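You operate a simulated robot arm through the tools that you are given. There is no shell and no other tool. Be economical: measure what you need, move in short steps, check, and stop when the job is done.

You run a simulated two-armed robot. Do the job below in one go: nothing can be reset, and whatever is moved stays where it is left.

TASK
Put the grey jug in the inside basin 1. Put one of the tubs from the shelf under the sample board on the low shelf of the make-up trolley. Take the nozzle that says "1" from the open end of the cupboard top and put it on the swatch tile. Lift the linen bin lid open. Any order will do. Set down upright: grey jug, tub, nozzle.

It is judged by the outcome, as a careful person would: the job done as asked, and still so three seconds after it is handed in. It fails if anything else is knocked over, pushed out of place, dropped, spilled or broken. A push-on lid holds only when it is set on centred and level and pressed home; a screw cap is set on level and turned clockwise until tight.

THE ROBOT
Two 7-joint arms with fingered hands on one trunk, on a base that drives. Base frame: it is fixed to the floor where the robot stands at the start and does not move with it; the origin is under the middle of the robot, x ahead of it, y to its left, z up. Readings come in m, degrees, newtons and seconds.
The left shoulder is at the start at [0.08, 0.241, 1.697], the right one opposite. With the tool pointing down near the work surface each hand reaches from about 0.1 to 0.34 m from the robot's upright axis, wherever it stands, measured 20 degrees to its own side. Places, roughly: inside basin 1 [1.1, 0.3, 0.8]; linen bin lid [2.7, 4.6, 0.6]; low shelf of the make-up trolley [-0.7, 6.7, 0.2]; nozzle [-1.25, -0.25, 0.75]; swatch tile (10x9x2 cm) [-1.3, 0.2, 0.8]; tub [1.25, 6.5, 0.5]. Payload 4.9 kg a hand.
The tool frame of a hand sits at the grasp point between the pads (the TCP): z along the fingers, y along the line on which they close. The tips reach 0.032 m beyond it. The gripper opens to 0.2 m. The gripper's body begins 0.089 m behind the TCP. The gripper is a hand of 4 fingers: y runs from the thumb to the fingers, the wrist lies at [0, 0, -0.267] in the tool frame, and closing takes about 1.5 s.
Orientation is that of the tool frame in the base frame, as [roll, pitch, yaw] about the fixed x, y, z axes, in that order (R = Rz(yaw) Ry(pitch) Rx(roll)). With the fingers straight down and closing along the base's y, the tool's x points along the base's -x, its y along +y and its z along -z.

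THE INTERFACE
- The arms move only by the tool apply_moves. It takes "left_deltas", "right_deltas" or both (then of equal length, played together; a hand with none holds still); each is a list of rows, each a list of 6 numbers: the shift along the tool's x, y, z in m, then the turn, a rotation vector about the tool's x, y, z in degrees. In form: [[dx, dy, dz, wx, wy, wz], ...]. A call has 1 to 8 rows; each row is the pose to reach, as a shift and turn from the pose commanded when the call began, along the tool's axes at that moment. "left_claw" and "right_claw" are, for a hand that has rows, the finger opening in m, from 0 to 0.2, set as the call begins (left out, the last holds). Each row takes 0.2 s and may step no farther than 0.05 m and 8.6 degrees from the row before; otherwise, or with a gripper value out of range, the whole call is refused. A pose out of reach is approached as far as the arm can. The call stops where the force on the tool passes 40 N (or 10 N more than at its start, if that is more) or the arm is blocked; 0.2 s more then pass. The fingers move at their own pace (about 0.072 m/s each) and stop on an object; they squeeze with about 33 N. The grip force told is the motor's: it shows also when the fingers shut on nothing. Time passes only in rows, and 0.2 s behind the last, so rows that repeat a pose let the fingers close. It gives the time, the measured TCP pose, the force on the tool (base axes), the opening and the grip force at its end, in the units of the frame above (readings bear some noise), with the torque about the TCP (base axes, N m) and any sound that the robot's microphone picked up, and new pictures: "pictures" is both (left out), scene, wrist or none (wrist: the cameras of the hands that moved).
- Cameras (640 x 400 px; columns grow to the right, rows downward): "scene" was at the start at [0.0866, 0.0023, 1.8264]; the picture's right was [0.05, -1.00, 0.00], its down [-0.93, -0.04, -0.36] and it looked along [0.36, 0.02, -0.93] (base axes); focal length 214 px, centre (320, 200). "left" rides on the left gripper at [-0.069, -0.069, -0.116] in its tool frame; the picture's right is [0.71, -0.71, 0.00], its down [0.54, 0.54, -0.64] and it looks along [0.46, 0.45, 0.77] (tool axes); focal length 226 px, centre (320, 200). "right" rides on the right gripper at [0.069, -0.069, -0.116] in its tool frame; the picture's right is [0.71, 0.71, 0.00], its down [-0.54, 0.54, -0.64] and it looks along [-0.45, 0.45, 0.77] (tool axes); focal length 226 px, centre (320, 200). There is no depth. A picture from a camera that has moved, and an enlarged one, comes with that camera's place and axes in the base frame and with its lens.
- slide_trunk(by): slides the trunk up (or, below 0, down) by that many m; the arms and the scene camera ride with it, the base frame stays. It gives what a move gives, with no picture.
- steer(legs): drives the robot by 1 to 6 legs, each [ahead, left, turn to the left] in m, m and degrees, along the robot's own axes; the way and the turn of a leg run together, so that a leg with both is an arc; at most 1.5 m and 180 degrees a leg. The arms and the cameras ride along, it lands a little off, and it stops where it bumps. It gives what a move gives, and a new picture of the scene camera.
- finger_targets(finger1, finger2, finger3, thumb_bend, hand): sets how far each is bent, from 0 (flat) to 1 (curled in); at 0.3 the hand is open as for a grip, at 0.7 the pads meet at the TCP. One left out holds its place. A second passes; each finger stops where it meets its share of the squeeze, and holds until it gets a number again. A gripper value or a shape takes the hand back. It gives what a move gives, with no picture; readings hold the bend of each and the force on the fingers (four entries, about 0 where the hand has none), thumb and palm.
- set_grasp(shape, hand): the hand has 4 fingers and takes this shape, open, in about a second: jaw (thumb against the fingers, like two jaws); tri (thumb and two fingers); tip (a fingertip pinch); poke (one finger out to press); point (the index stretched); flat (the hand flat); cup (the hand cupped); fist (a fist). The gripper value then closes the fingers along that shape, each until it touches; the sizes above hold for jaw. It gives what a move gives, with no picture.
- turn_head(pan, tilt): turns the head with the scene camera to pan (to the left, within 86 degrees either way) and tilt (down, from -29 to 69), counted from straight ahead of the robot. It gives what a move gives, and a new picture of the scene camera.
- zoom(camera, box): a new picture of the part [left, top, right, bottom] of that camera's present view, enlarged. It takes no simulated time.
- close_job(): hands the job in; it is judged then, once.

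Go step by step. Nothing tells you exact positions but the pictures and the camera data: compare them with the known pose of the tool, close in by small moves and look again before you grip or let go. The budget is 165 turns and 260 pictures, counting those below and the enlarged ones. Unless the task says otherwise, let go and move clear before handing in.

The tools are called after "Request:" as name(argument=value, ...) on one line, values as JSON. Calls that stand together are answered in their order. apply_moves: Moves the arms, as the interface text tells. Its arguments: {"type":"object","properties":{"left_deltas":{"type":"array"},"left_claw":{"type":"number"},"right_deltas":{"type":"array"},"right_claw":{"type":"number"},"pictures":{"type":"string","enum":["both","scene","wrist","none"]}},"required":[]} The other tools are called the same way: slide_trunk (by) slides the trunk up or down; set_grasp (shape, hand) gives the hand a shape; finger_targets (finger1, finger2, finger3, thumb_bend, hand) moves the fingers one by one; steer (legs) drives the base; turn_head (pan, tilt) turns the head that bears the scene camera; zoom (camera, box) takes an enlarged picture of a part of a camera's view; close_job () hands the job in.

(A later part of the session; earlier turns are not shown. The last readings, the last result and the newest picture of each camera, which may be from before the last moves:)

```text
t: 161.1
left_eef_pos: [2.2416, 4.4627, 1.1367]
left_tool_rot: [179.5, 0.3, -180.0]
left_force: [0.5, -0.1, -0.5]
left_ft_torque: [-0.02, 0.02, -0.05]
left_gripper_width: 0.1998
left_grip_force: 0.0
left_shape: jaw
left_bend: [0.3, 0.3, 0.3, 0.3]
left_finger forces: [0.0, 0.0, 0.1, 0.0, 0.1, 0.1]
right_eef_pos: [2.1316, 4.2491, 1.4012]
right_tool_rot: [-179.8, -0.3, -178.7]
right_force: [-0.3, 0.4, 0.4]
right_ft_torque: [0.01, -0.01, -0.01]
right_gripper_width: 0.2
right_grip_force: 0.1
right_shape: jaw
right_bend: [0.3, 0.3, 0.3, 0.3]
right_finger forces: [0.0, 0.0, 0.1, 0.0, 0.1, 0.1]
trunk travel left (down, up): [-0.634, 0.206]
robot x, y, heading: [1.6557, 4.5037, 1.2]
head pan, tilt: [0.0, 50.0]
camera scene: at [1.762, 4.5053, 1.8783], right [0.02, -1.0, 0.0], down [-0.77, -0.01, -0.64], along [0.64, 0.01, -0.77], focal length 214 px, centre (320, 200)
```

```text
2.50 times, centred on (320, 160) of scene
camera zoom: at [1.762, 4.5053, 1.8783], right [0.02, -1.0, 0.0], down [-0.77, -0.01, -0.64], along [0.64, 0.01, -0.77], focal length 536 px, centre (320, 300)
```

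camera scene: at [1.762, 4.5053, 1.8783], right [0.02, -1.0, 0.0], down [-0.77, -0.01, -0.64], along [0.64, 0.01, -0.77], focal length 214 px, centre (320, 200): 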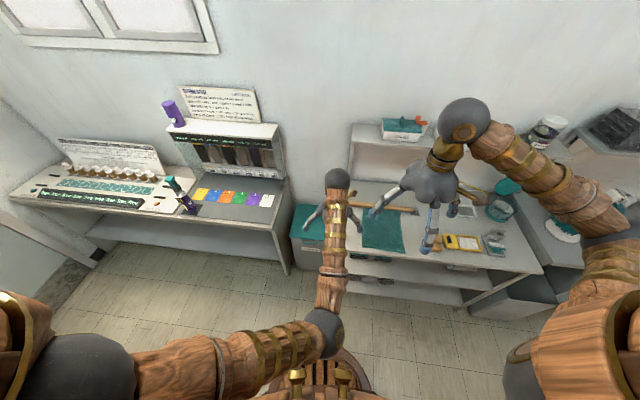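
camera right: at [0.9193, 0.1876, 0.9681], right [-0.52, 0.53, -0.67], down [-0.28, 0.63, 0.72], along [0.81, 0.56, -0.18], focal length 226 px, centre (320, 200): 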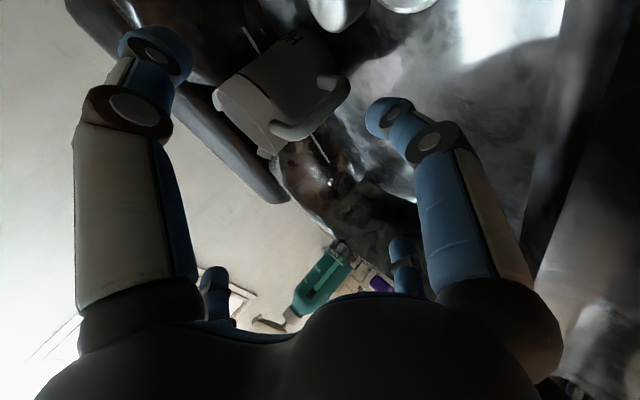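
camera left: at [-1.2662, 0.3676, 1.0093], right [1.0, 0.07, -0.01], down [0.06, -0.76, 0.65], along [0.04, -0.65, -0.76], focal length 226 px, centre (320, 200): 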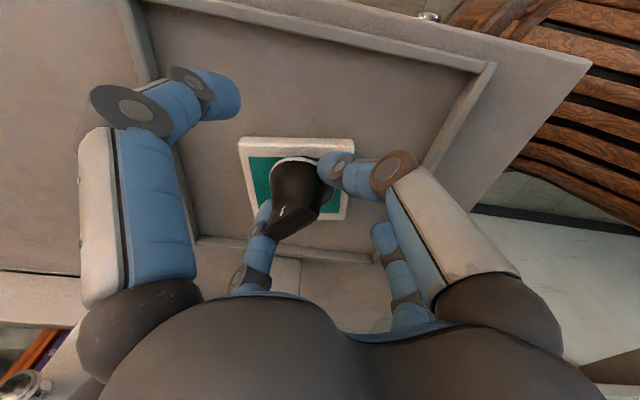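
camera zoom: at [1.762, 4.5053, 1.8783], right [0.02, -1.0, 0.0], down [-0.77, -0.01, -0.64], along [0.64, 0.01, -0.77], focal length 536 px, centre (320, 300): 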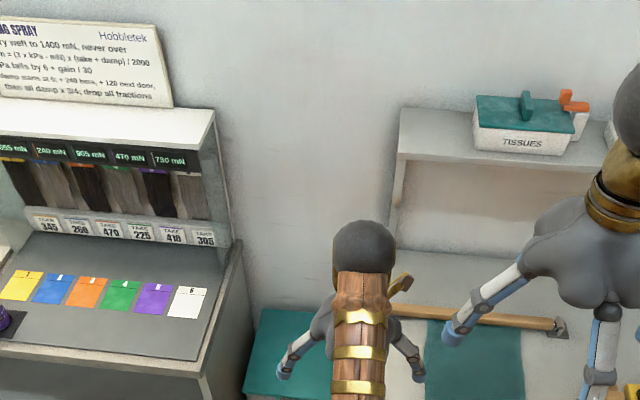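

The left hand hides the lid; I pull it back and look closely at the lid and its hinge side.

Request:
apply_moves(left_deltas=[[0.045, 0.02, 0, 0, 0, 0], [0.09, 0.04, 0, 0, 0, 0], [0.135, 0.07, 0, 0, 0, 0], [0.17, 0.1, 0, 0, 0, 0], [0.18, 0.145, 0, 0, 0, 0], [0.18, 0.19, 0, 0, 0, 0], [0.18, 0.235, 0, 0, 0, 0]], pictures="none")

Request:
turn_head(pan=0, tilt=55)

Request:
zoom(camera="scene", box=[260, 120, 360, 220])

```text
refused: row 3 steps farther than a row can; nothing moved
```

```text
t: 161.8
left_eef_pos: [2.2395, 4.4637, 1.1368]
left_tool_rot: [179.6, 0.3, 179.9]
left_force: [-0.1, -0.1, 0.8]
left_ft_torque: [0.01, -0.01, 0.02]
left_gripper_width: 0.1999
left_grip_force: 0.1
left_shape: jaw
left_bend: [0.3, 0.3, 0.3, 0.3]
left_finger forces: [0.0, 0.0, 0.0, 0.0, 0.0, 0.0]
right_eef_pos: [2.1318, 4.247, 1.4018]
right_tool_rot: [-179.8, -0.2, -178.5]
right_force: [0.7, -0.2, -0.6]
right_ft_torque: [0.04, -0.02, -0.02]
right_gripper_width: 0.2
right_grip_force: 0.1
right_shape: jaw
right_bend: [0.3, 0.3, 0.3, 0.3]
right_finger forces: [0.1, 0.0, 0.0, 0.1, 0.1, 0.0]
trunk travel left (down, up): [-0.634, 0.206]
robot x, y, heading: [1.6558, 4.5005, 1.3]
head pan, tilt: [0.0, 55.0]
camera scene: at [1.757, 4.5053, 1.8718], right [0.02, -1.0, 0.0], down [-0.82, -0.02, -0.57], along [0.57, 0.01, -0.82], focal length 214 px, centre (320, 200)
```

scene: 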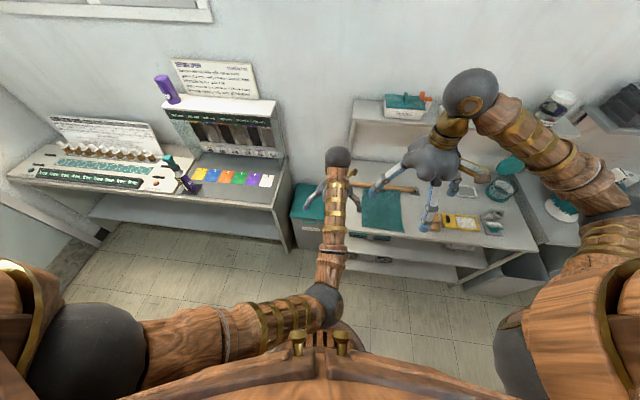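

```text
4.00 times, centred on (310, 170) of scene
camera zoom: at [1.757, 4.5053, 1.8718], right [0.02, -1.0, 0.0], down [-0.82, -0.02, -0.57], along [0.57, 0.01, -0.82], focal length 858 px, centre (360, 320)
```

zoom: 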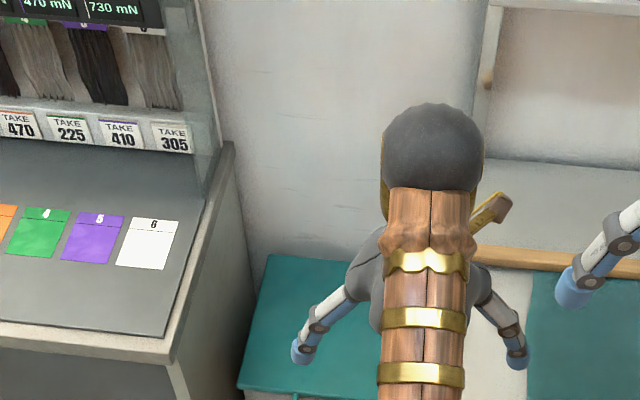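

Request:
apply_moves(left_deltas=[[0.045, 0.0, 0, 0, 0, 0], [0.09, 0.0, 0, 0, 0, 0], [0.135, 0.0, 0, 0, 0, 0], [0.18, 0.0, 0, 0, 0, 0], [0.2, 0.045, 0, 0, 0, 0], [0.2, 0.09, 0, 0, 0, 0], [0.2, 0.135, 0, 0, 0, 0], [0.2, 0.18, 0, 0, 0, 0]], pictures="none")

Request:
slide_trunk(by=-0.35)

Request:
turn_head(pan=0, tilt=40)

Request:
zoom(camera="scene", box=[240, 130, 380, 270])

```text
t: 163.6
left_eef_pos: [2.0435, 4.645, 1.1385]
left_tool_rot: [179.5, 0.1, -179.9]
left_force: [-0.4, 0.5, -0.9]
left_ft_torque: [-0.07, 0.0, -0.02]
left_gripper_width: 0.2
left_grip_force: 0.0
left_shape: jaw
left_bend: [0.3, 0.3, 0.3, 0.3]
left_finger forces: [0.1, 0.1, 0.0, 0.0, 0.0, 0.0]
left hand out of reach, approached as far as the arm can: row 4
right_eef_pos: [2.1335, 4.2523, 1.4001]
right_tool_rot: [-179.8, -0.4, -178.5]
right_force: [0.3, 1.4, 0.2]
right_ft_torque: [-0.02, 0.05, 0.01]
right_gripper_width: 0.1999
right_grip_force: 0.1
right_shape: jaw
right_bend: [0.3, 0.3, 0.3, 0.3]
right_finger forces: [0.1, 0.1, 0.0, 0.0, 0.0, 0.1]
trunk travel left (down, up): [-0.634, 0.206]
robot x, y, heading: [1.6513, 4.5053, 0.8]
head pan, tilt: [0.0, 55.0]
```

```text
t: 167.0
left_eef_pos: [2.0426, 4.6413, 0.7905]
left_tool_rot: [179.5, 0.3, 179.9]
left_force: [0.2, 0.8, 0.7]
left_ft_torque: [0.0, -0.02, 0.02]
left_gripper_width: 0.2
left_grip_force: 0.0
left_shape: jaw
left_bend: [0.3, 0.3, 0.3, 0.3]
left_finger forces: [0.0, 0.0, 0.0, 0.0, 0.0, 0.1]
right_eef_pos: [2.1312, 4.2492, 1.0511]
right_tool_rot: [-179.7, -0.3, -178.6]
right_force: [0.4, 0.0, -1.2]
right_ft_torque: [0.02, 0.01, -0.03]
right_gripper_width: 0.1998
right_grip_force: 0.1
right_shape: jaw
right_bend: [0.3, 0.3, 0.3, 0.3]
right_finger forces: [0.1, 0.0, 0.0, 0.0, 0.0, 0.0]
trunk travel left (down, up): [-0.284, 0.556]
robot x, y, heading: [1.6538, 4.5031, 1.2]
head pan, tilt: [0.0, 55.0]
```

```text
t: 167.8
left_eef_pos: [2.0433, 4.6435, 0.7908]
left_tool_rot: [179.5, 0.3, -180.0]
left_force: [-0.9, -0.3, 0.6]
left_ft_torque: [0.02, 0.01, -0.01]
left_gripper_width: 0.1998
left_grip_force: 0.1
left_shape: jaw
left_bend: [0.3, 0.3, 0.3, 0.3]
left_finger forces: [0.1, 0.0, 0.0, 0.0, 0.1, 0.0]
right_eef_pos: [2.1316, 4.2486, 1.0529]
right_tool_rot: [-179.9, -0.2, -178.6]
right_force: [0.5, 0.5, 0.6]
right_ft_torque: [-0.01, -0.01, 0.0]
right_gripper_width: 0.1998
right_grip_force: 0.0
right_shape: jaw
right_bend: [0.3, 0.3, 0.3, 0.3]
right_finger forces: [0.0, 0.1, 0.0, 0.0, 0.1, 0.1]
trunk travel left (down, up): [-0.284, 0.556]
robot x, y, heading: [1.6555, 4.5044, 1.1]
head pan, tilt: [0.0, 40.0]
camera scene: at [1.7698, 4.5055, 1.5424], right [0.02, -1.0, 0.0], down [-0.64, -0.01, -0.77], along [0.77, 0.02, -0.64], focal length 214 px, centre (320, 200)
```

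scene: 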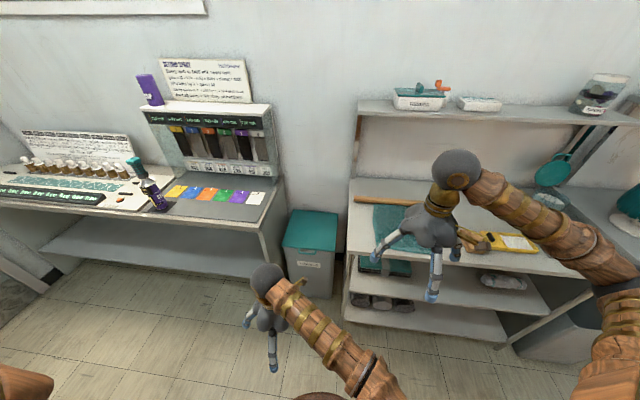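

```text
2.86 times, centred on (310, 200) of scene
camera zoom: at [1.7698, 4.5055, 1.5424], right [0.02, -1.0, 0.0], down [-0.64, -0.01, -0.77], along [0.77, 0.02, -0.64], focal length 613 px, centre (349, 200)
```

zoom: 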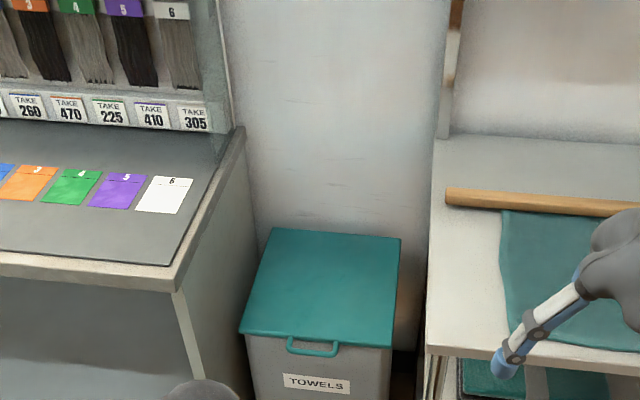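

The lid has a U handle at its front edge (about [2.44, 4.59, 0.64]) and opens to the wall side. I'll turn the left hand to point forward, ready to lift the handle from beneath with one stretched finger.

Request:
apply_moves(left_deltas=[[-0.0125, -0.006, 0.018, 0, -8.5, 0], [-0.025, -0.0125, 0.0375, 0, -17, 0], [-0.0375, -0.019, 0.056, 0, -25.5, 0], [-0.05, -0.025, 0.075, 0, -34, 0], [-0.0625, -0.031, 0.094, 0, -42.5, 0], [-0.075, -0.0375, 0.1125, 0, -51, 0], [-0.0875, -0.044, 0.131, 0, -59.5, 0], [-0.1, -0.05, 0.15, 0, -68, 0]], pictures="none")

Request:
finger_targets(hand="left", finger1=0.05, finger2=1.0, finger3=1.0, thumb_bend=1.0)

Request:
apply_moves(left_deltas=[[0, 0, 0, 0, -8.5, 0], [0, 0, 0, 0, -17, 0], [0, 0, 0, 0, -25, 0]], pictures="both")

Request:
zoom(camera="scene", box=[240, 150, 380, 290])

```text
t: 169.6
left_eef_pos: [2.1952, 4.5889, 0.6404]
left_tool_rot: [180.0, 67.5, -178.2]
left_force: [-0.7, -0.7, -0.4]
left_ft_torque: [-0.01, 0.03, 0.02]
left_gripper_width: 0.1998
left_grip_force: 0.1
left_shape: jaw
left_bend: [0.3, 0.3, 0.3, 0.3]
left_finger forces: [0.1, 0.1, 0.1, 0.0, 0.0, 0.1]
left hand out of reach, approached as far as the arm can: row 6, 7, 8
right_eef_pos: [2.139, 4.2479, 1.048]
right_tool_rot: [-179.9, -0.7, -178.6]
right_force: [-0.3, 0.1, 0.9]
right_ft_torque: [0.03, 0.05, 0.02]
right_gripper_width: 0.2001
right_grip_force: 0.0
right_shape: jaw
right_bend: [0.3, 0.3, 0.3, 0.3]
right_finger forces: [0.0, 0.0, 0.0, 0.0, 0.0, 0.0]
trunk travel left (down, up): [-0.284, 0.556]
robot x, y, heading: [1.6525, 4.5036, 1.4]
head pan, tilt: [0.0, 40.0]
```

```text
t: 170.6
left_eef_pos: [2.1955, 4.5897, 0.641]
left_tool_rot: [179.6, 67.5, -178.6]
left_force: [0.4, -0.6, -0.1]
left_ft_torque: [-0.01, -0.05, 0.02]
left_gripper_width: 0.1244
left_grip_force: 0.1
left_shape: fingers
left_bend: [0.06, 0.96, 0.9, 0.89]
left_finger forces: [0.1, 0.0, 0.0, 0.0, 0.0, 0.1]
right_eef_pos: [2.1387, 4.2472, 1.048]
right_tool_rot: [-180.0, -0.9, -178.6]
right_force: [0.0, -0.2, -0.5]
right_ft_torque: [-0.01, 0.0, 0.04]
right_gripper_width: 0.1996
right_grip_force: 0.1
right_shape: jaw
right_bend: [0.3, 0.3, 0.3, 0.3]
right_finger forces: [0.1, 0.0, 0.0, 0.0, 0.0, 0.1]
trunk travel left (down, up): [-0.284, 0.556]
robot x, y, heading: [1.6556, 4.5044, 1.2]
head pan, tilt: [0.0, 40.0]
```

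```text
t: 171.4
left_eef_pos: [2.2058, 4.577, 0.6417]
left_tool_rot: [12.7, 86.8, 12.5]
left_force: [0.0, -0.4, -0.2]
left_ft_torque: [-0.03, -0.03, -0.02]
left_gripper_width: 0.1248
left_grip_force: 0.0
left_shape: fingers
left_bend: [0.06, 0.98, 0.93, 0.91]
left_finger forces: [0.0, 0.0, 0.0, 0.1, 0.0, 0.0]
left hand out of reach, approached as far as the arm can: row 1, 2, 3
right_eef_pos: [2.1312, 4.2472, 1.049]
right_tool_rot: [-179.9, -0.4, -178.6]
right_force: [0.6, -1.3, -0.2]
right_ft_torque: [0.01, 0.01, 0.02]
right_gripper_width: 0.2001
right_grip_force: 0.0
right_shape: jaw
right_bend: [0.3, 0.3, 0.3, 0.3]
right_finger forces: [0.0, 0.0, 0.0, 0.1, 0.1, 0.1]
trunk travel left (down, up): [-0.284, 0.556]
robot x, y, heading: [1.6517, 4.5057, 1.2]
head pan, tilt: [0.0, 40.0]
camera scene: at [1.7706, 4.5054, 1.5414], right [0.02, -1.0, 0.0], down [-0.64, -0.01, -0.77], along [0.77, 0.02, -0.64], focal length 214 px, centre (320, 200)
camera left: at [2.0859, 4.5089, 0.7033], right [0.04, -0.7, -0.72], down [-0.61, 0.55, -0.57], along [0.79, 0.46, -0.4], focal length 226 px, centre (320, 200)
```

scene: 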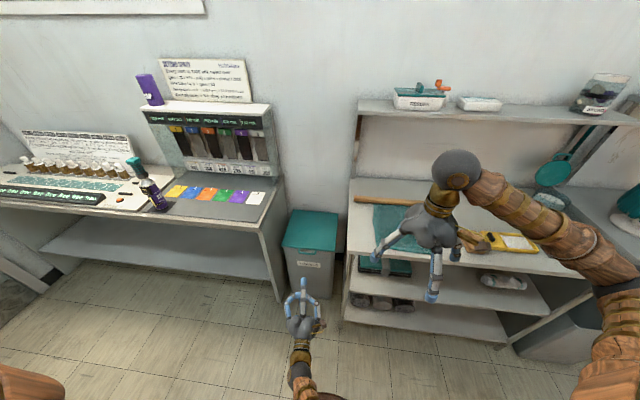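
left: 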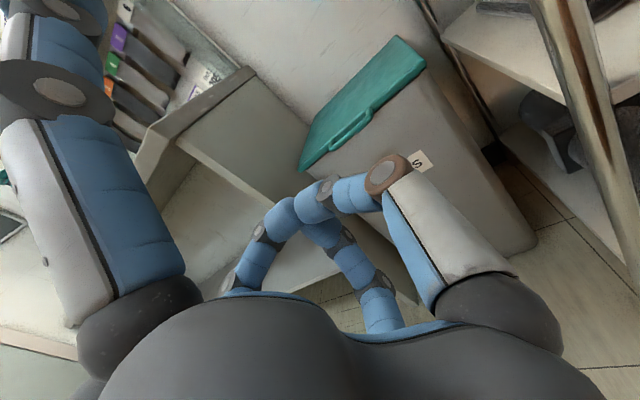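

```text
2.86 times, centred on (310, 220) of scene
camera zoom: at [1.7706, 4.5054, 1.5414], right [0.02, -1.0, 0.0], down [-0.64, -0.01, -0.77], along [0.77, 0.02, -0.64], focal length 613 px, centre (349, 143)
```

zoom: 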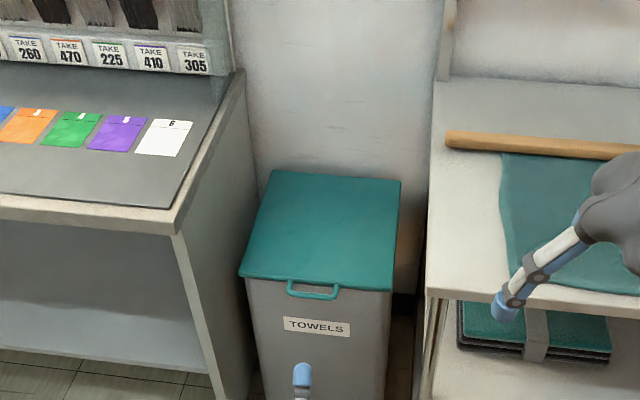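

The wrist view gives the handle bar at about [2.50, 4.59, 0.573]. I'll move the finger forward in front of the bin while raising the right hand, then lower the trunk.

Request:
apply_moves(left_deltas=[[0.003, 0.001, 0.045, 0, 0, 0], [0.006, 0.002, 0.09, 0, 0, 0], [0.009, 0.003, 0.135, 0, 0, 0], [0.012, 0.003, 0.18, 0, 0, 0]], right_deltas=[[0, 0, -0.04, 0, 0, 0], [0, 0, -0.08, 0, 0, 0], [0, 0, -0.12, 0, 0, 0], [0, 0, -0.16, 0, 0, 0]], pictures="none")

Request:
slide_trunk(by=-0.19)

Request:
turn_head(pan=0, tilt=42)

Request:
zoom(camera="scene", box=[250, 130, 370, 250])

Request:
zoom(camera="left", box=[0, 0, 640, 400])

```text
t: 172.4
left_eef_pos: [2.3885, 4.5811, 0.6397]
left_tool_rot: [9.4, 86.7, 9.3]
left_force: [0.7, 0.4, -0.9]
left_ft_torque: [0.02, 0.0, -0.04]
left_gripper_width: 0.125
left_grip_force: 0.0
left_shape: fingers
left_bend: [0.06, 0.99, 0.93, 0.91]
left_finger forces: [0.0, 0.1, 0.1, 0.0, 0.1, 0.0]
right_eef_pos: [2.1336, 4.2488, 1.2124]
right_tool_rot: [-179.8, -0.4, -178.5]
right_force: [0.3, 0.2, 0.3]
right_ft_torque: [-0.04, 0.02, 0.02]
right_gripper_width: 0.1998
right_grip_force: 0.1
right_shape: jaw
right_bend: [0.3, 0.3, 0.3, 0.3]
right_finger forces: [0.0, 0.0, 0.0, 0.1, 0.1, 0.0]
trunk travel left (down, up): [-0.284, 0.556]
robot x, y, heading: [1.6544, 4.5033, 1.2]
head pan, tilt: [0.0, 40.0]
```

```text
t: 174.4
left_eef_pos: [2.386, 4.5801, 0.4516]
left_tool_rot: [9.3, 86.6, 9.2]
left_force: [-1.1, -0.9, 0.7]
left_ft_torque: [-0.01, 0.0, -0.01]
left_gripper_width: 0.1249
left_grip_force: 0.1
left_shape: fingers
left_bend: [0.06, 0.99, 0.93, 0.91]
left_finger forces: [0.0, 0.2, 0.1, 0.0, 0.0, 0.0]
right_eef_pos: [2.1317, 4.2484, 1.0224]
right_tool_rot: [-179.9, -0.3, -178.6]
right_force: [0.0, 0.6, -0.2]
right_ft_torque: [-0.03, 0.0, 0.0]
right_gripper_width: 0.2
right_grip_force: 0.1
right_shape: jaw
right_bend: [0.3, 0.3, 0.3, 0.3]
right_finger forces: [0.0, 0.1, 0.0, 0.0, 0.0, 0.1]
trunk travel left (down, up): [-0.094, 0.746]
robot x, y, heading: [1.6506, 4.5058, 1.2]
head pan, tilt: [0.0, 40.0]
```

```text
t: 175.1
left_eef_pos: [2.3869, 4.5806, 0.4507]
left_tool_rot: [9.4, 86.6, 9.4]
left_force: [0.5, 0.5, 1.4]
left_ft_torque: [0.0, 0.01, 0.02]
left_gripper_width: 0.1248
left_grip_force: 0.0
left_shape: fingers
left_bend: [0.06, 0.99, 0.93, 0.91]
left_finger forces: [0.0, 0.0, 0.1, 0.0, 0.1, 0.1]
right_eef_pos: [2.1315, 4.2472, 1.0233]
right_tool_rot: [-179.8, -0.4, -178.6]
right_force: [0.2, 0.1, 0.1]
right_ft_torque: [0.01, 0.02, -0.01]
right_gripper_width: 0.2
right_grip_force: 0.0
right_shape: jaw
right_bend: [0.3, 0.3, 0.3, 0.3]
right_finger forces: [0.0, 0.0, 0.1, 0.1, 0.1, 0.1]
trunk travel left (down, up): [-0.094, 0.746]
robot x, y, heading: [1.6553, 4.5069, 1.2]
head pan, tilt: [0.0, 42.0]
camera scene: at [1.7684, 4.5055, 1.3496], right [0.02, -1.0, 0.0], down [-0.67, -0.01, -0.74], along [0.74, 0.01, -0.67], focal length 214 px, centre (320, 200)
```

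scene: 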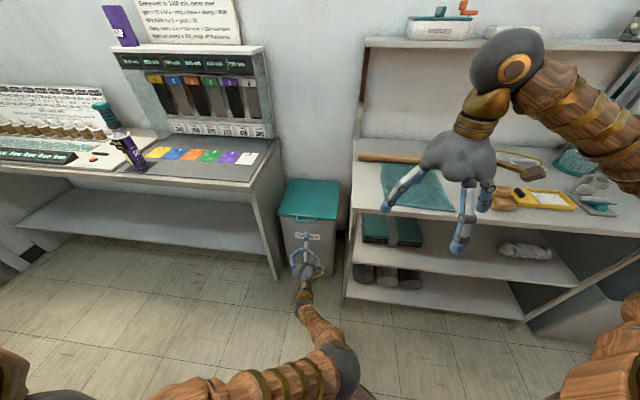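

```text
3.33 times, centred on (310, 190) of scene
camera zoom: at [1.7684, 4.5055, 1.3496], right [0.02, -1.0, 0.0], down [-0.67, -0.01, -0.74], along [0.74, 0.01, -0.67], focal length 715 px, centre (353, 233)
```

zoom: 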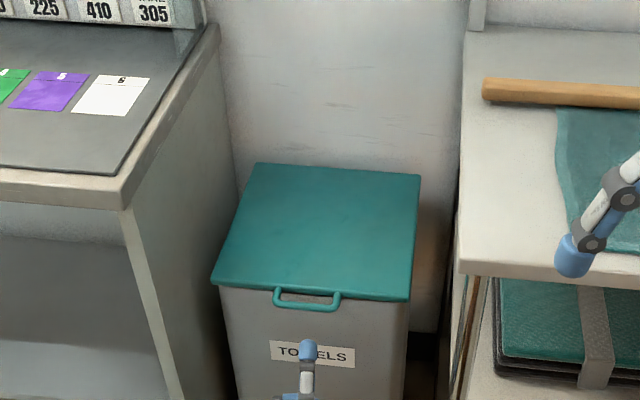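

```text
1.00 times, centred on (320, 200) of left
camera zoom: at [2.2674, 4.5118, 0.5126], right [0.04, -0.7, -0.71], down [-0.61, 0.55, -0.57], along [0.79, 0.46, -0.41], focal length 226 px, centre (320, 200)
```

zoom: 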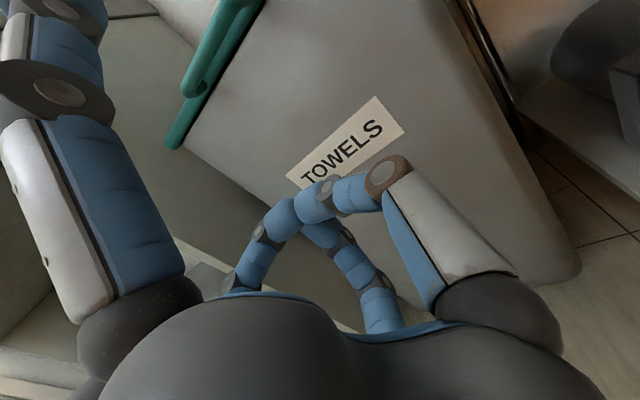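

The finger tip is about [2.437, 4.58, 0.52], the bar at [2.48, 4.585, 0.565]. Advance 6.5 cm under the bar, then lift 5 cm.

Request:
apply_moves(left_deltas=[[0.002, 0, 0.03, 0, 0, 0], [0.004, 0, 0.062, 0, 0, 0], [-0.02, 0, 0.064, 0, 0, 0], [-0.045, 0, 0.066, 0, 0, 0], [-0.07, 0, 0.068, 0, 0, 0]], pictures="wrist")

Request:
zoom(camera="scene", box=[250, 130, 370, 250])

```text
t: 176.3
left_eef_pos: [2.4515, 4.5785, 0.5244]
left_tool_rot: [9.0, 86.7, 9.1]
left_force: [-1.4, -0.1, -1.1]
left_ft_torque: [-0.03, 0.01, -0.01]
left_gripper_width: 0.125
left_grip_force: 0.0
left_shape: fingers
left_bend: [0.06, 0.99, 0.93, 0.91]
left_finger forces: [0.1, 0.0, 0.1, 0.0, 0.0, 0.0]
right_eef_pos: [2.1304, 4.2484, 1.0228]
right_tool_rot: [-179.9, -0.3, -178.5]
right_force: [-0.2, 0.4, 1.5]
right_ft_torque: [0.03, -0.02, 0.0]
right_gripper_width: 0.2002
right_grip_force: 0.1
right_shape: jaw
right_bend: [0.3, 0.3, 0.3, 0.3]
right_finger forces: [0.1, 0.0, 0.1, 0.0, 0.0, 0.0]
trunk travel left (down, up): [-0.094, 0.746]
robot x, y, heading: [1.6564, 4.5051, 1.1]
head pan, tilt: [0.0, 42.0]
camera left: at [2.3325, 4.5098, 0.587], right [0.04, -0.7, -0.71], down [-0.61, 0.55, -0.57], along [0.79, 0.46, -0.41], focal length 226 px, centre (320, 200)
```

left: 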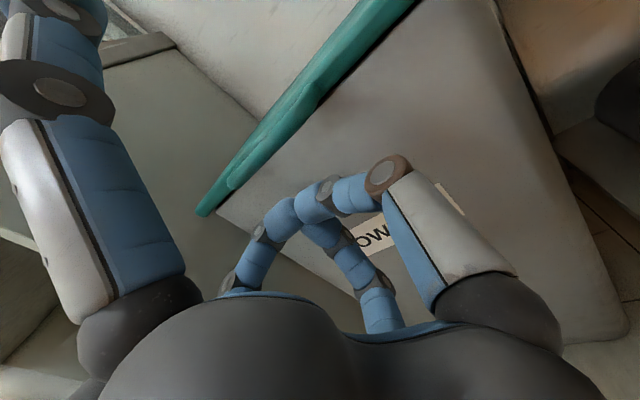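

```text
3.33 times, centred on (310, 190) of scene
camera zoom: at [1.7677, 4.5051, 1.3496], right [0.02, -1.0, 0.0], down [-0.67, -0.01, -0.74], along [0.74, 0.02, -0.67], focal length 715 px, centre (353, 233)
```

zoom: 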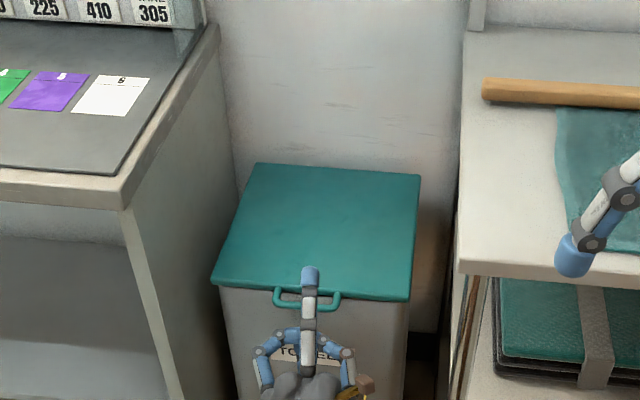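

The finger splays upward, so it passed in front of the bar. I'll back off, bend it slightly, drop lower and come in under the bar again.

Request:
apply_moves(left_deltas=[[0, 0, -0.045, 0, 0, 0], [0.045, 0, -0.05, 0, 0, 0], [0.09, 0, -0.05, 0, 0, 0], [0.125, 0, -0.05, 0, 0, 0]], pictures="none")

Request:
finger_targets(hand="left", finger1=0.35)

Request:
apply_moves(left_deltas=[[0, 0, 0.04, 0, 0, 0], [0, 0, 0.075, 0, 0, 0]], pictures="wrist")

Request:
zoom(camera="scene", box=[250, 130, 370, 250])

```text
t: 177.3
left_eef_pos: [2.4096, 4.5813, 0.3975]
left_tool_rot: [8.8, 86.7, 8.9]
left_force: [-0.5, 0.2, 0.0]
left_ft_torque: [0.04, 0.01, 0.0]
left_gripper_width: 0.1249
left_grip_force: 0.1
left_shape: fingers
left_bend: [0.06, 0.99, 0.93, 0.91]
left_finger forces: [0.0, 0.0, 0.0, 0.1, 0.0, 0.0]
right_eef_pos: [2.1323, 4.2481, 1.0243]
right_tool_rot: [-179.8, -0.4, -178.6]
right_force: [0.0, -0.5, -0.5]
right_ft_torque: [-0.03, 0.06, -0.01]
right_gripper_width: 0.2
right_grip_force: 0.1
right_shape: jaw
right_bend: [0.3, 0.3, 0.3, 0.3]
right_finger forces: [0.1, 0.0, 0.1, 0.1, 0.1, 0.0]
trunk travel left (down, up): [-0.094, 0.746]
robot x, y, heading: [1.6569, 4.5086, 1.5]
head pan, tilt: [0.0, 42.0]
```

```text
t: 178.3
left_eef_pos: [2.4096, 4.5806, 0.3986]
left_tool_rot: [9.6, 86.7, 9.5]
left_force: [-0.1, -0.2, 0.3]
left_ft_torque: [0.04, 0.02, 0.02]
left_gripper_width: 0.0875
left_grip_force: 0.1
left_shape: fingers
left_bend: [0.35, 0.99, 0.93, 0.91]
left_finger forces: [0.0, 0.1, 0.0, 0.1, 0.0, 0.0]
right_eef_pos: [2.1315, 4.2475, 1.0229]
right_tool_rot: [-179.8, -0.2, -178.5]
right_force: [-0.5, 0.2, 0.1]
right_ft_torque: [-0.03, -0.02, 0.0]
right_gripper_width: 0.1999
right_grip_force: 0.1
right_shape: jaw
right_bend: [0.3, 0.3, 0.3, 0.3]
right_finger forces: [0.1, 0.1, 0.0, 0.0, 0.0, 0.1]
trunk travel left (down, up): [-0.094, 0.746]
robot x, y, heading: [1.6521, 4.5021, 1.0]
head pan, tilt: [0.0, 42.0]
```

```text
t: 178.9
left_eef_pos: [2.4795, 4.5825, 0.4009]
left_tool_rot: [10.9, 86.8, 10.9]
left_force: [-35.5, 0.4, -11.1]
left_ft_torque: [-0.04, -3.88, -0.24]
left_gripper_width: 0.0971
left_grip_force: 17.8
left_shape: fingers
left_bend: [0.31, 0.99, 0.93, 0.91]
left_finger forces: [35.0, 0.1, 0.0, 0.0, 0.1, 0.0]
right_eef_pos: [2.1303, 4.2495, 1.0223]
right_tool_rot: [-179.8, -0.3, -178.4]
right_force: [0.2, 0.4, 0.6]
right_ft_torque: [-0.08, -0.03, -0.02]
right_gripper_width: 0.1999
right_grip_force: 0.0
right_shape: jaw
right_bend: [0.3, 0.3, 0.3, 0.3]
right_finger forces: [0.1, 0.1, 0.0, 0.1, 0.1, 0.0]
trunk travel left (down, up): [-0.094, 0.746]
robot x, y, heading: [1.655, 4.5018, 1.3]
head pan, tilt: [0.0, 42.0]
camera left: at [2.3612, 4.5136, 0.4615], right [0.04, -0.7, -0.71], down [-0.61, 0.55, -0.57], along [0.79, 0.46, -0.41], focal length 226 px, centre (320, 200)
```

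left: 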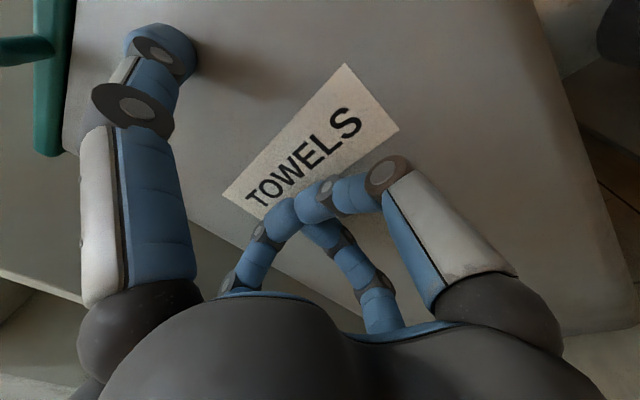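

```text
3.33 times, centred on (310, 190) of scene
camera zoom: at [1.7669, 4.5069, 1.3493], right [0.02, -1.0, 0.0], down [-0.67, -0.01, -0.74], along [0.74, 0.01, -0.67], focal length 715 px, centre (353, 233)
```

zoom: 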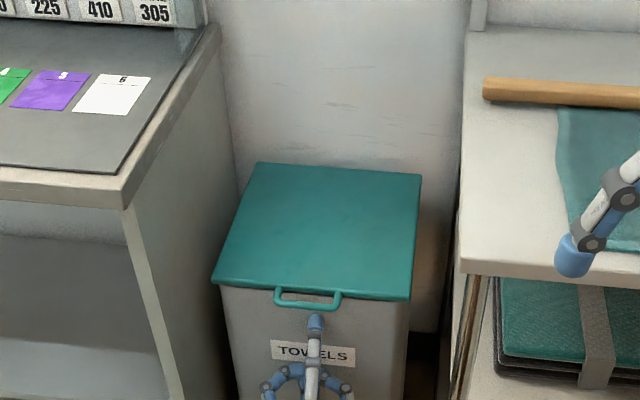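

The tip touches the bin front, below the bar. I ease back 1 cm and lift slowly.

Request:
apply_moves(left_deltas=[[0, 0, -0.012, 0, 0, 0], [-0.03, 0, -0.012, 0, 0, 0], [-0.06, 0, -0.012, 0, 0, 0], [-0.09, 0, -0.01, 0, 0, 0], [-0.12, 0, -0.008, 0, 0, 0]], pictures="wrist")

Request:
zoom(camera="scene", box=[250, 130, 370, 250])

```text
t: 180.1
left_eef_pos: [2.469, 4.581, 0.5227]
left_tool_rot: [9.1, 86.7, 9.1]
left_force: [-0.1, -0.1, -1.9]
left_ft_torque: [0.03, 0.08, 0.03]
left_gripper_width: 0.0837
left_grip_force: 1.1
left_shape: fingers
left_bend: [0.36, 0.99, 0.93, 0.91]
left_finger forces: [1.6, 0.0, 0.0, 0.0, 0.0, 0.0]
right_eef_pos: [2.1314, 4.2483, 1.0226]
right_tool_rot: [-179.8, -0.4, -178.6]
right_force: [-0.1, -0.1, 0.1]
right_ft_torque: [-0.01, -0.02, 0.0]
right_gripper_width: 0.2
right_grip_force: 0.0
right_shape: jaw
right_bend: [0.3, 0.3, 0.3, 0.3]
right_finger forces: [0.0, 0.0, 0.0, 0.0, 0.0, 0.0]
trunk travel left (down, up): [-0.094, 0.746]
robot x, y, heading: [1.6577, 4.5052, 1.1]
head pan, tilt: [0.0, 42.0]
camera left: at [2.3504, 4.5126, 0.5837], right [0.04, -0.7, -0.71], down [-0.61, 0.55, -0.57], along [0.79, 0.46, -0.41], focal length 226 px, centre (320, 200)
```

left: 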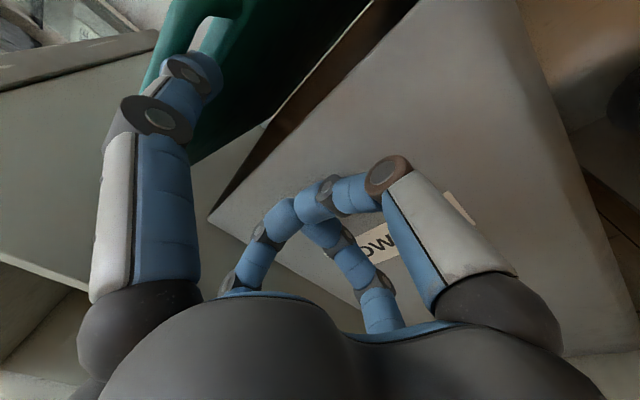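

```text
3.33 times, centred on (310, 190) of scene
camera zoom: at [1.7682, 4.5053, 1.3495], right [0.02, -1.0, 0.0], down [-0.67, -0.01, -0.74], along [0.74, 0.01, -0.67], focal length 715 px, centre (353, 233)
```

zoom: 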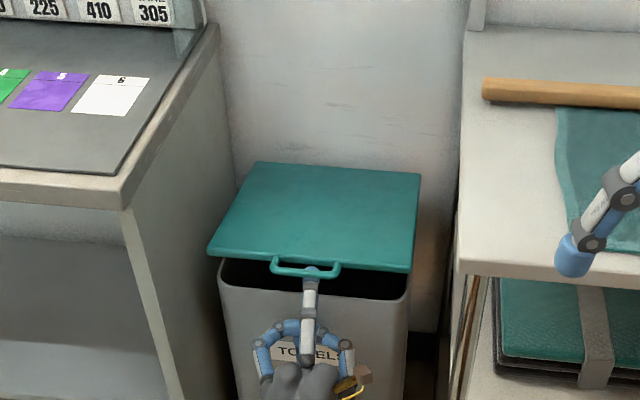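

The lid is rising on the finger with little force. I follow its arc around the hinge (x≈2.81).

Request:
apply_moves(left_deltas=[[-0.046, 0, 0.01, 0, 0, 0], [-0.09, 0, 0.023, 0, 0, 0], [-0.132, 0, 0.041, 0, 0, 0], [-0.165, 0, 0.064, 0, 0, 0], [-0.194, 0, 0.089, 0, 0, 0], [-0.22, 0, 0.115, 0, 0, 0]], pictures="wrist")

Request:
zoom(camera="scene", box=[240, 100, 380, 240])

```text
t: 181.5
left_eef_pos: [2.5703, 4.5774, 0.7481]
left_tool_rot: [8.6, 86.7, 8.7]
left_force: [0.9, -0.5, -0.5]
left_ft_torque: [-0.03, 0.01, 0.0]
left_gripper_width: 0.0874
left_grip_force: 0.1
left_shape: fingers
left_bend: [0.35, 0.99, 0.93, 0.91]
left_finger forces: [0.0, 0.0, 0.0, 0.1, 0.0, 0.0]
right_eef_pos: [2.1322, 4.2481, 1.0231]
right_tool_rot: [-179.8, -0.4, -178.5]
right_force: [0.3, 0.3, 0.1]
right_ft_torque: [0.03, 0.03, 0.0]
right_gripper_width: 0.2003
right_grip_force: 0.1
right_shape: jaw
right_bend: [0.3, 0.3, 0.3, 0.3]
right_finger forces: [0.0, 0.0, 0.1, 0.0, 0.0, 0.1]
trunk travel left (down, up): [-0.094, 0.746]
robot x, y, heading: [1.6595, 4.5057, 0.8]
head pan, tilt: [0.0, 42.0]
camera left: at [2.4511, 4.5093, 0.8084], right [0.04, -0.7, -0.71], down [-0.61, 0.55, -0.57], along [0.79, 0.46, -0.41], focal length 226 px, centre (320, 200)
```

left: 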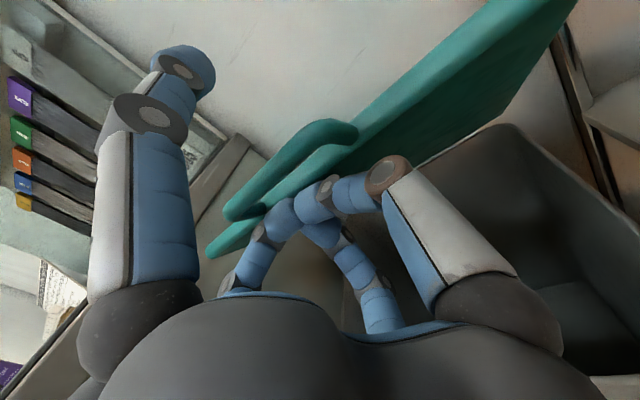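

```text
2.86 times, centred on (310, 170) of scene
camera zoom: at [1.7687, 4.5055, 1.3495], right [0.02, -1.0, 0.0], down [-0.67, -0.01, -0.74], along [0.74, 0.01, -0.67], focal length 613 px, centre (349, 286)
```

zoom: 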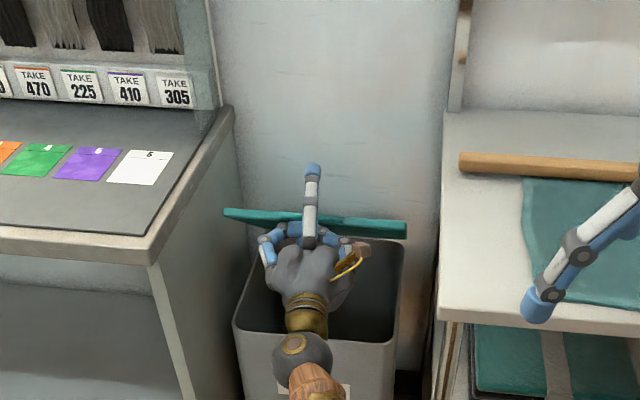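

The lid is partly open; I check whether it stays or is falling.

Request:
apply_moves(left_deltas=[[0, 0, 0, 0, 0, 0], [0, 0, 0, 0, 0, 0]], pictures="wrist")

Request:
zoom(camera="scene", box=[260, 130, 360, 220])

```text
t: 182.1
left_eef_pos: [2.5692, 4.5782, 0.7464]
left_tool_rot: [9.2, 86.7, 9.2]
left_force: [-0.5, 0.7, -0.3]
left_ft_torque: [0.01, 0.03, 0.01]
left_gripper_width: 0.0874
left_grip_force: 0.1
left_shape: fingers
left_bend: [0.35, 0.99, 0.93, 0.91]
left_finger forces: [0.0, 0.0, 0.0, 0.1, 0.0, 0.1]
right_eef_pos: [2.1308, 4.2478, 1.0227]
right_tool_rot: [-179.9, -0.4, -178.7]
right_force: [0.1, 0.2, 0.2]
right_ft_torque: [0.0, -0.01, 0.04]
right_gripper_width: 0.1998
right_grip_force: 0.0
right_shape: jaw
right_bend: [0.3, 0.3, 0.3, 0.3]
right_finger forces: [0.1, 0.0, 0.0, 0.0, 0.0, 0.0]
trunk travel left (down, up): [-0.094, 0.746]
robot x, y, heading: [1.6553, 4.5033, 1.1]
head pan, tilt: [0.0, 42.0]
camera left: at [2.4507, 4.5093, 0.8083], right [0.04, -0.7, -0.71], down [-0.61, 0.55, -0.57], along [0.79, 0.46, -0.41], focal length 226 px, centre (320, 200)
```

left: 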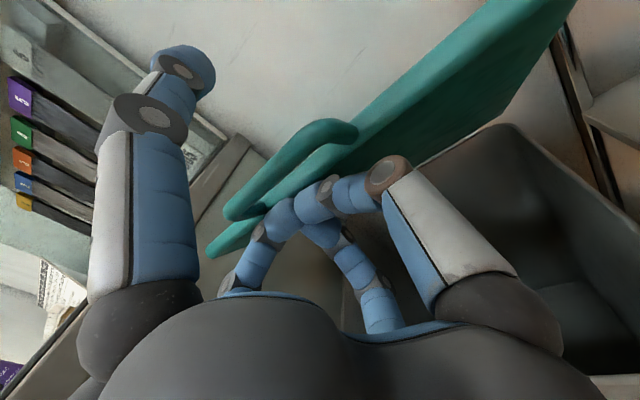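

```text
4.44 times, centred on (310, 175) of scene
camera zoom: at [1.7684, 4.5055, 1.3496], right [0.02, -1.0, 0.0], down [-0.67, -0.01, -0.74], along [0.74, 0.01, -0.67], focal length 953 px, centre (364, 311)
```

zoom: 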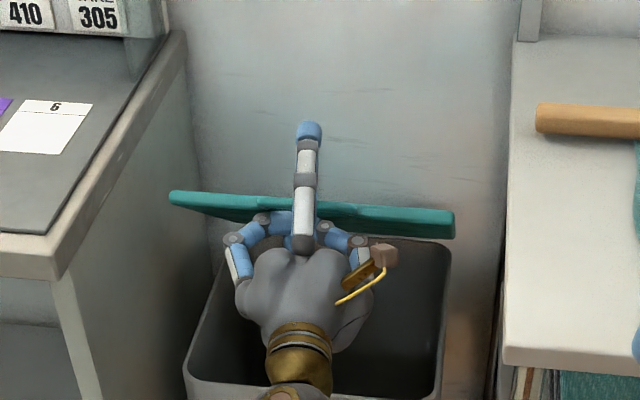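

The lid stays at about 38°, lying between finger1 (above its edge) and the curled digits below. I straighten finger1 out of the way and push on along the arc with the knuckles.

Request:
finger_targets(hand="left", finger1=0.05)

Request:
apply_moves(left_deltas=[[-0.03, 0, 0.025, 0, 0, 0], [-0.058, 0, 0.055, 0, 0, 0], [-0.08, 0, 0.093, 0, 0, 0], [-0.1, 0, 0.135, 0, 0, 0]], pictures="wrist")

Request:
zoom(camera="scene", box=[240, 100, 380, 240])

```text
t: 183.1
left_eef_pos: [2.5692, 4.5778, 0.7453]
left_tool_rot: [9.3, 86.7, 9.3]
left_force: [0.7, 0.3, -0.4]
left_ft_torque: [-0.01, 0.01, 0.01]
left_gripper_width: 0.1245
left_grip_force: 0.0
left_shape: fingers
left_bend: [0.06, 0.99, 0.93, 0.91]
left_finger forces: [0.0, 0.0, 0.0, 0.0, 0.1, 0.0]
right_eef_pos: [2.1316, 4.2469, 1.0222]
right_tool_rot: [-179.7, -0.4, -178.5]
right_force: [0.1, -0.8, 0.4]
right_ft_torque: [0.01, 0.03, -0.02]
right_gripper_width: 0.1999
right_grip_force: 0.1
right_shape: jaw
right_bend: [0.3, 0.3, 0.3, 0.3]
right_finger forces: [0.0, 0.0, 0.0, 0.0, 0.0, 0.0]
trunk travel left (down, up): [-0.094, 0.746]
robot x, y, heading: [1.6549, 4.503, 1.3]
head pan, tilt: [0.0, 42.0]
```

```text
t: 184.1
left_eef_pos: [2.6991, 4.5747, 0.8531]
left_tool_rot: [9.8, 86.7, 9.8]
left_force: [0.1, 0.5, -0.5]
left_ft_torque: [0.02, 0.0, -0.01]
left_gripper_width: 0.1248
left_grip_force: 0.0
left_shape: fingers
left_bend: [0.06, 0.99, 0.93, 0.91]
left_finger forces: [0.0, 0.1, 0.0, 0.0, 0.0, 0.0]
right_eef_pos: [2.1329, 4.2493, 1.0234]
right_tool_rot: [-179.9, -0.4, -178.5]
right_force: [-0.2, 0.0, 0.6]
right_ft_torque: [-0.04, -0.03, 0.02]
right_gripper_width: 0.2
right_grip_force: 0.1
right_shape: jaw
right_bend: [0.3, 0.3, 0.3, 0.3]
right_finger forces: [0.0, 0.0, 0.0, 0.0, 0.0, 0.0]
trunk travel left (down, up): [-0.094, 0.746]
robot x, y, heading: [1.6513, 4.5056, 1.1]
head pan, tilt: [0.0, 42.0]
camera left: at [2.5807, 4.5063, 0.9148], right [0.04, -0.7, -0.71], down [-0.61, 0.55, -0.57], along [0.79, 0.46, -0.41], focal length 226 px, centre (320, 200)
```

left: 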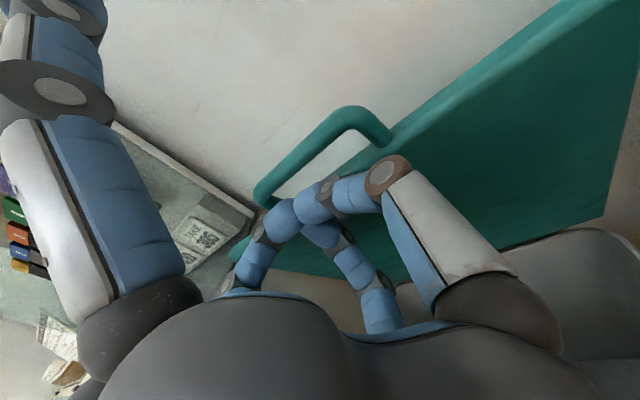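

```text
2.86 times, centred on (310, 170) of scene
camera zoom: at [1.7691, 4.506, 1.3494], right [0.02, -1.0, 0.0], down [-0.67, -0.01, -0.74], along [0.74, 0.01, -0.67], focal length 613 px, centre (349, 286)
```

zoom: 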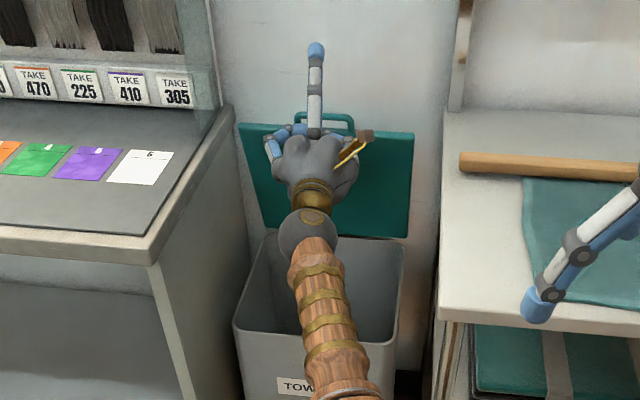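

The lid is near vertical now. Push forward to lean it past vertical.

Request:
apply_moves(left_deltas=[[0, 0, 0.03, 0, 0, 0], [0, 0, 0.06, 0, 0, 0], [0, 0, 0.09, 0, 0, 0]], pictures="wrist")

Request:
zoom(camera="scene", box=[240, 100, 380, 240])

```text
t: 184.9
left_eef_pos: [2.7772, 4.5716, 0.8599]
left_tool_rot: [8.1, 86.7, 7.8]
left_force: [-33.1, -1.0, 2.8]
left_ft_torque: [0.04, 0.4, 0.55]
left_gripper_width: 0.1255
left_grip_force: 37.3
left_shape: fingers
left_bend: [0.06, 1.0, 0.97, 0.94]
left_finger forces: [0.1, 0.0, 76.0, 0.0, 0.1, 0.0]
right_eef_pos: [2.1299, 4.2481, 1.0234]
right_tool_rot: [-179.8, -0.4, -178.6]
right_force: [0.8, 0.8, -0.7]
right_ft_torque: [0.0, -0.01, -0.01]
right_gripper_width: 0.2002
right_grip_force: 0.0
right_shape: jaw
right_bend: [0.3, 0.3, 0.3, 0.3]
right_finger forces: [0.1, 0.0, 0.0, 0.0, 0.0, 0.0]
trunk travel left (down, up): [-0.094, 0.746]
robot x, y, heading: [1.6531, 4.5038, 1.1]
head pan, tilt: [0.0, 42.0]
stopped in row 3 (left hand): the force on the tool passed its limit (the readings are from after the stop); the commanded pose is now the measured one
camera left: at [2.6576, 4.504, 0.9218], right [0.04, -0.7, -0.71], down [-0.61, 0.55, -0.57], along [0.79, 0.45, -0.41], focal length 226 px, centre (320, 200)
```

left: 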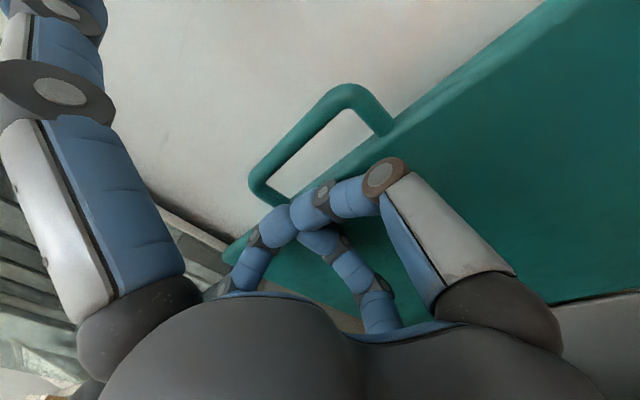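

```text
2.86 times, centred on (310, 170) of scene
camera zoom: at [1.7649, 4.506, 1.3498], right [0.02, -1.0, 0.0], down [-0.67, -0.01, -0.74], along [0.74, 0.01, -0.67], focal length 613 px, centre (349, 286)
```

zoom: 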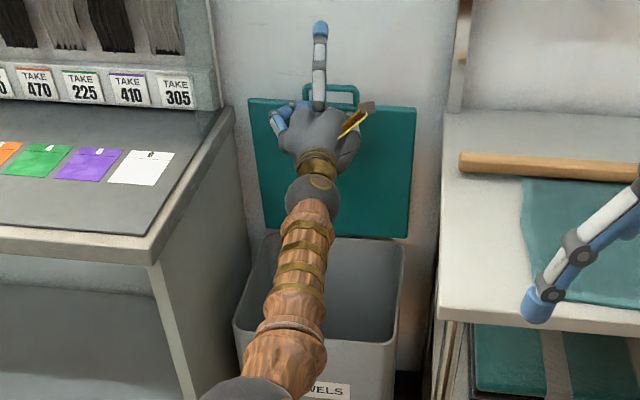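

The lid has reached its stop. Withdraw straight back and see if it stays.

Request:
apply_moves(left_deltas=[[0, 0, -0.02, 0, 0, 0], [0, 0, -0.06, 0, 0, 0], [-0.01, 0, -0.105, 0, 0, 0], [-0.03, 0, -0.15, 0, 0, 0], [-0.05, 0, -0.195, 0, 0, 0], [-0.07, 0, -0.24, 0, 0, 0], [-0.09, 0, -0.28, 0, 0, 0], [-0.1, 0, -0.32, 0, 0, 0]], pictures="none")

Request:
zoom(camera="scene", box=[220, 80, 400, 260])

```text
t: 186.7
left_eef_pos: [2.453, 4.5754, 0.9389]
left_tool_rot: [7.0, 86.8, 6.9]
left_force: [-0.6, -0.5, -0.2]
left_ft_torque: [-0.03, 0.03, 0.03]
left_gripper_width: 0.1254
left_grip_force: 0.0
left_shape: fingers
left_bend: [0.06, 1.0, 0.95, 0.92]
left_finger forces: [0.0, 0.0, 0.0, 0.1, 0.0, 0.1]
right_eef_pos: [2.13, 4.2482, 1.0222]
right_tool_rot: [-179.9, -0.3, -178.6]
right_force: [-0.3, 0.0, 0.5]
right_ft_torque: [-0.01, -0.01, 0.0]
right_gripper_width: 0.2001
right_grip_force: 0.2
right_shape: jaw
right_bend: [0.3, 0.3, 0.3, 0.3]
right_finger forces: [0.0, 0.1, 0.0, 0.0, 0.0, 0.1]
trunk travel left (down, up): [-0.094, 0.746]
robot x, y, heading: [1.6523, 4.5024, 1.4]
head pan, tilt: [0.0, 42.0]
```

```text
2.22 times, centred on (310, 170) of scene
camera zoom: at [1.7671, 4.5055, 1.3497], right [0.02, -1.0, 0.0], down [-0.67, -0.01, -0.74], along [0.74, 0.01, -0.67], focal length 477 px, centre (342, 267)
```

zoom: 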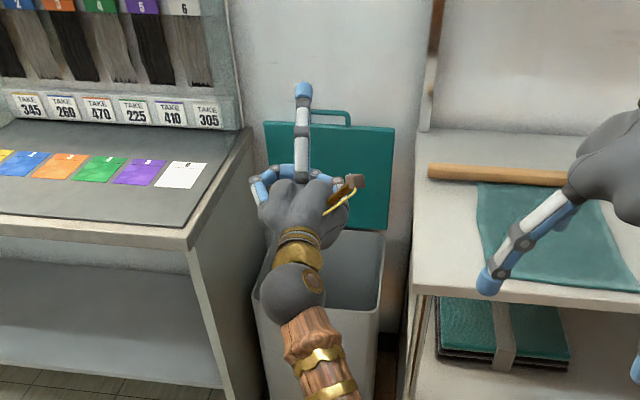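

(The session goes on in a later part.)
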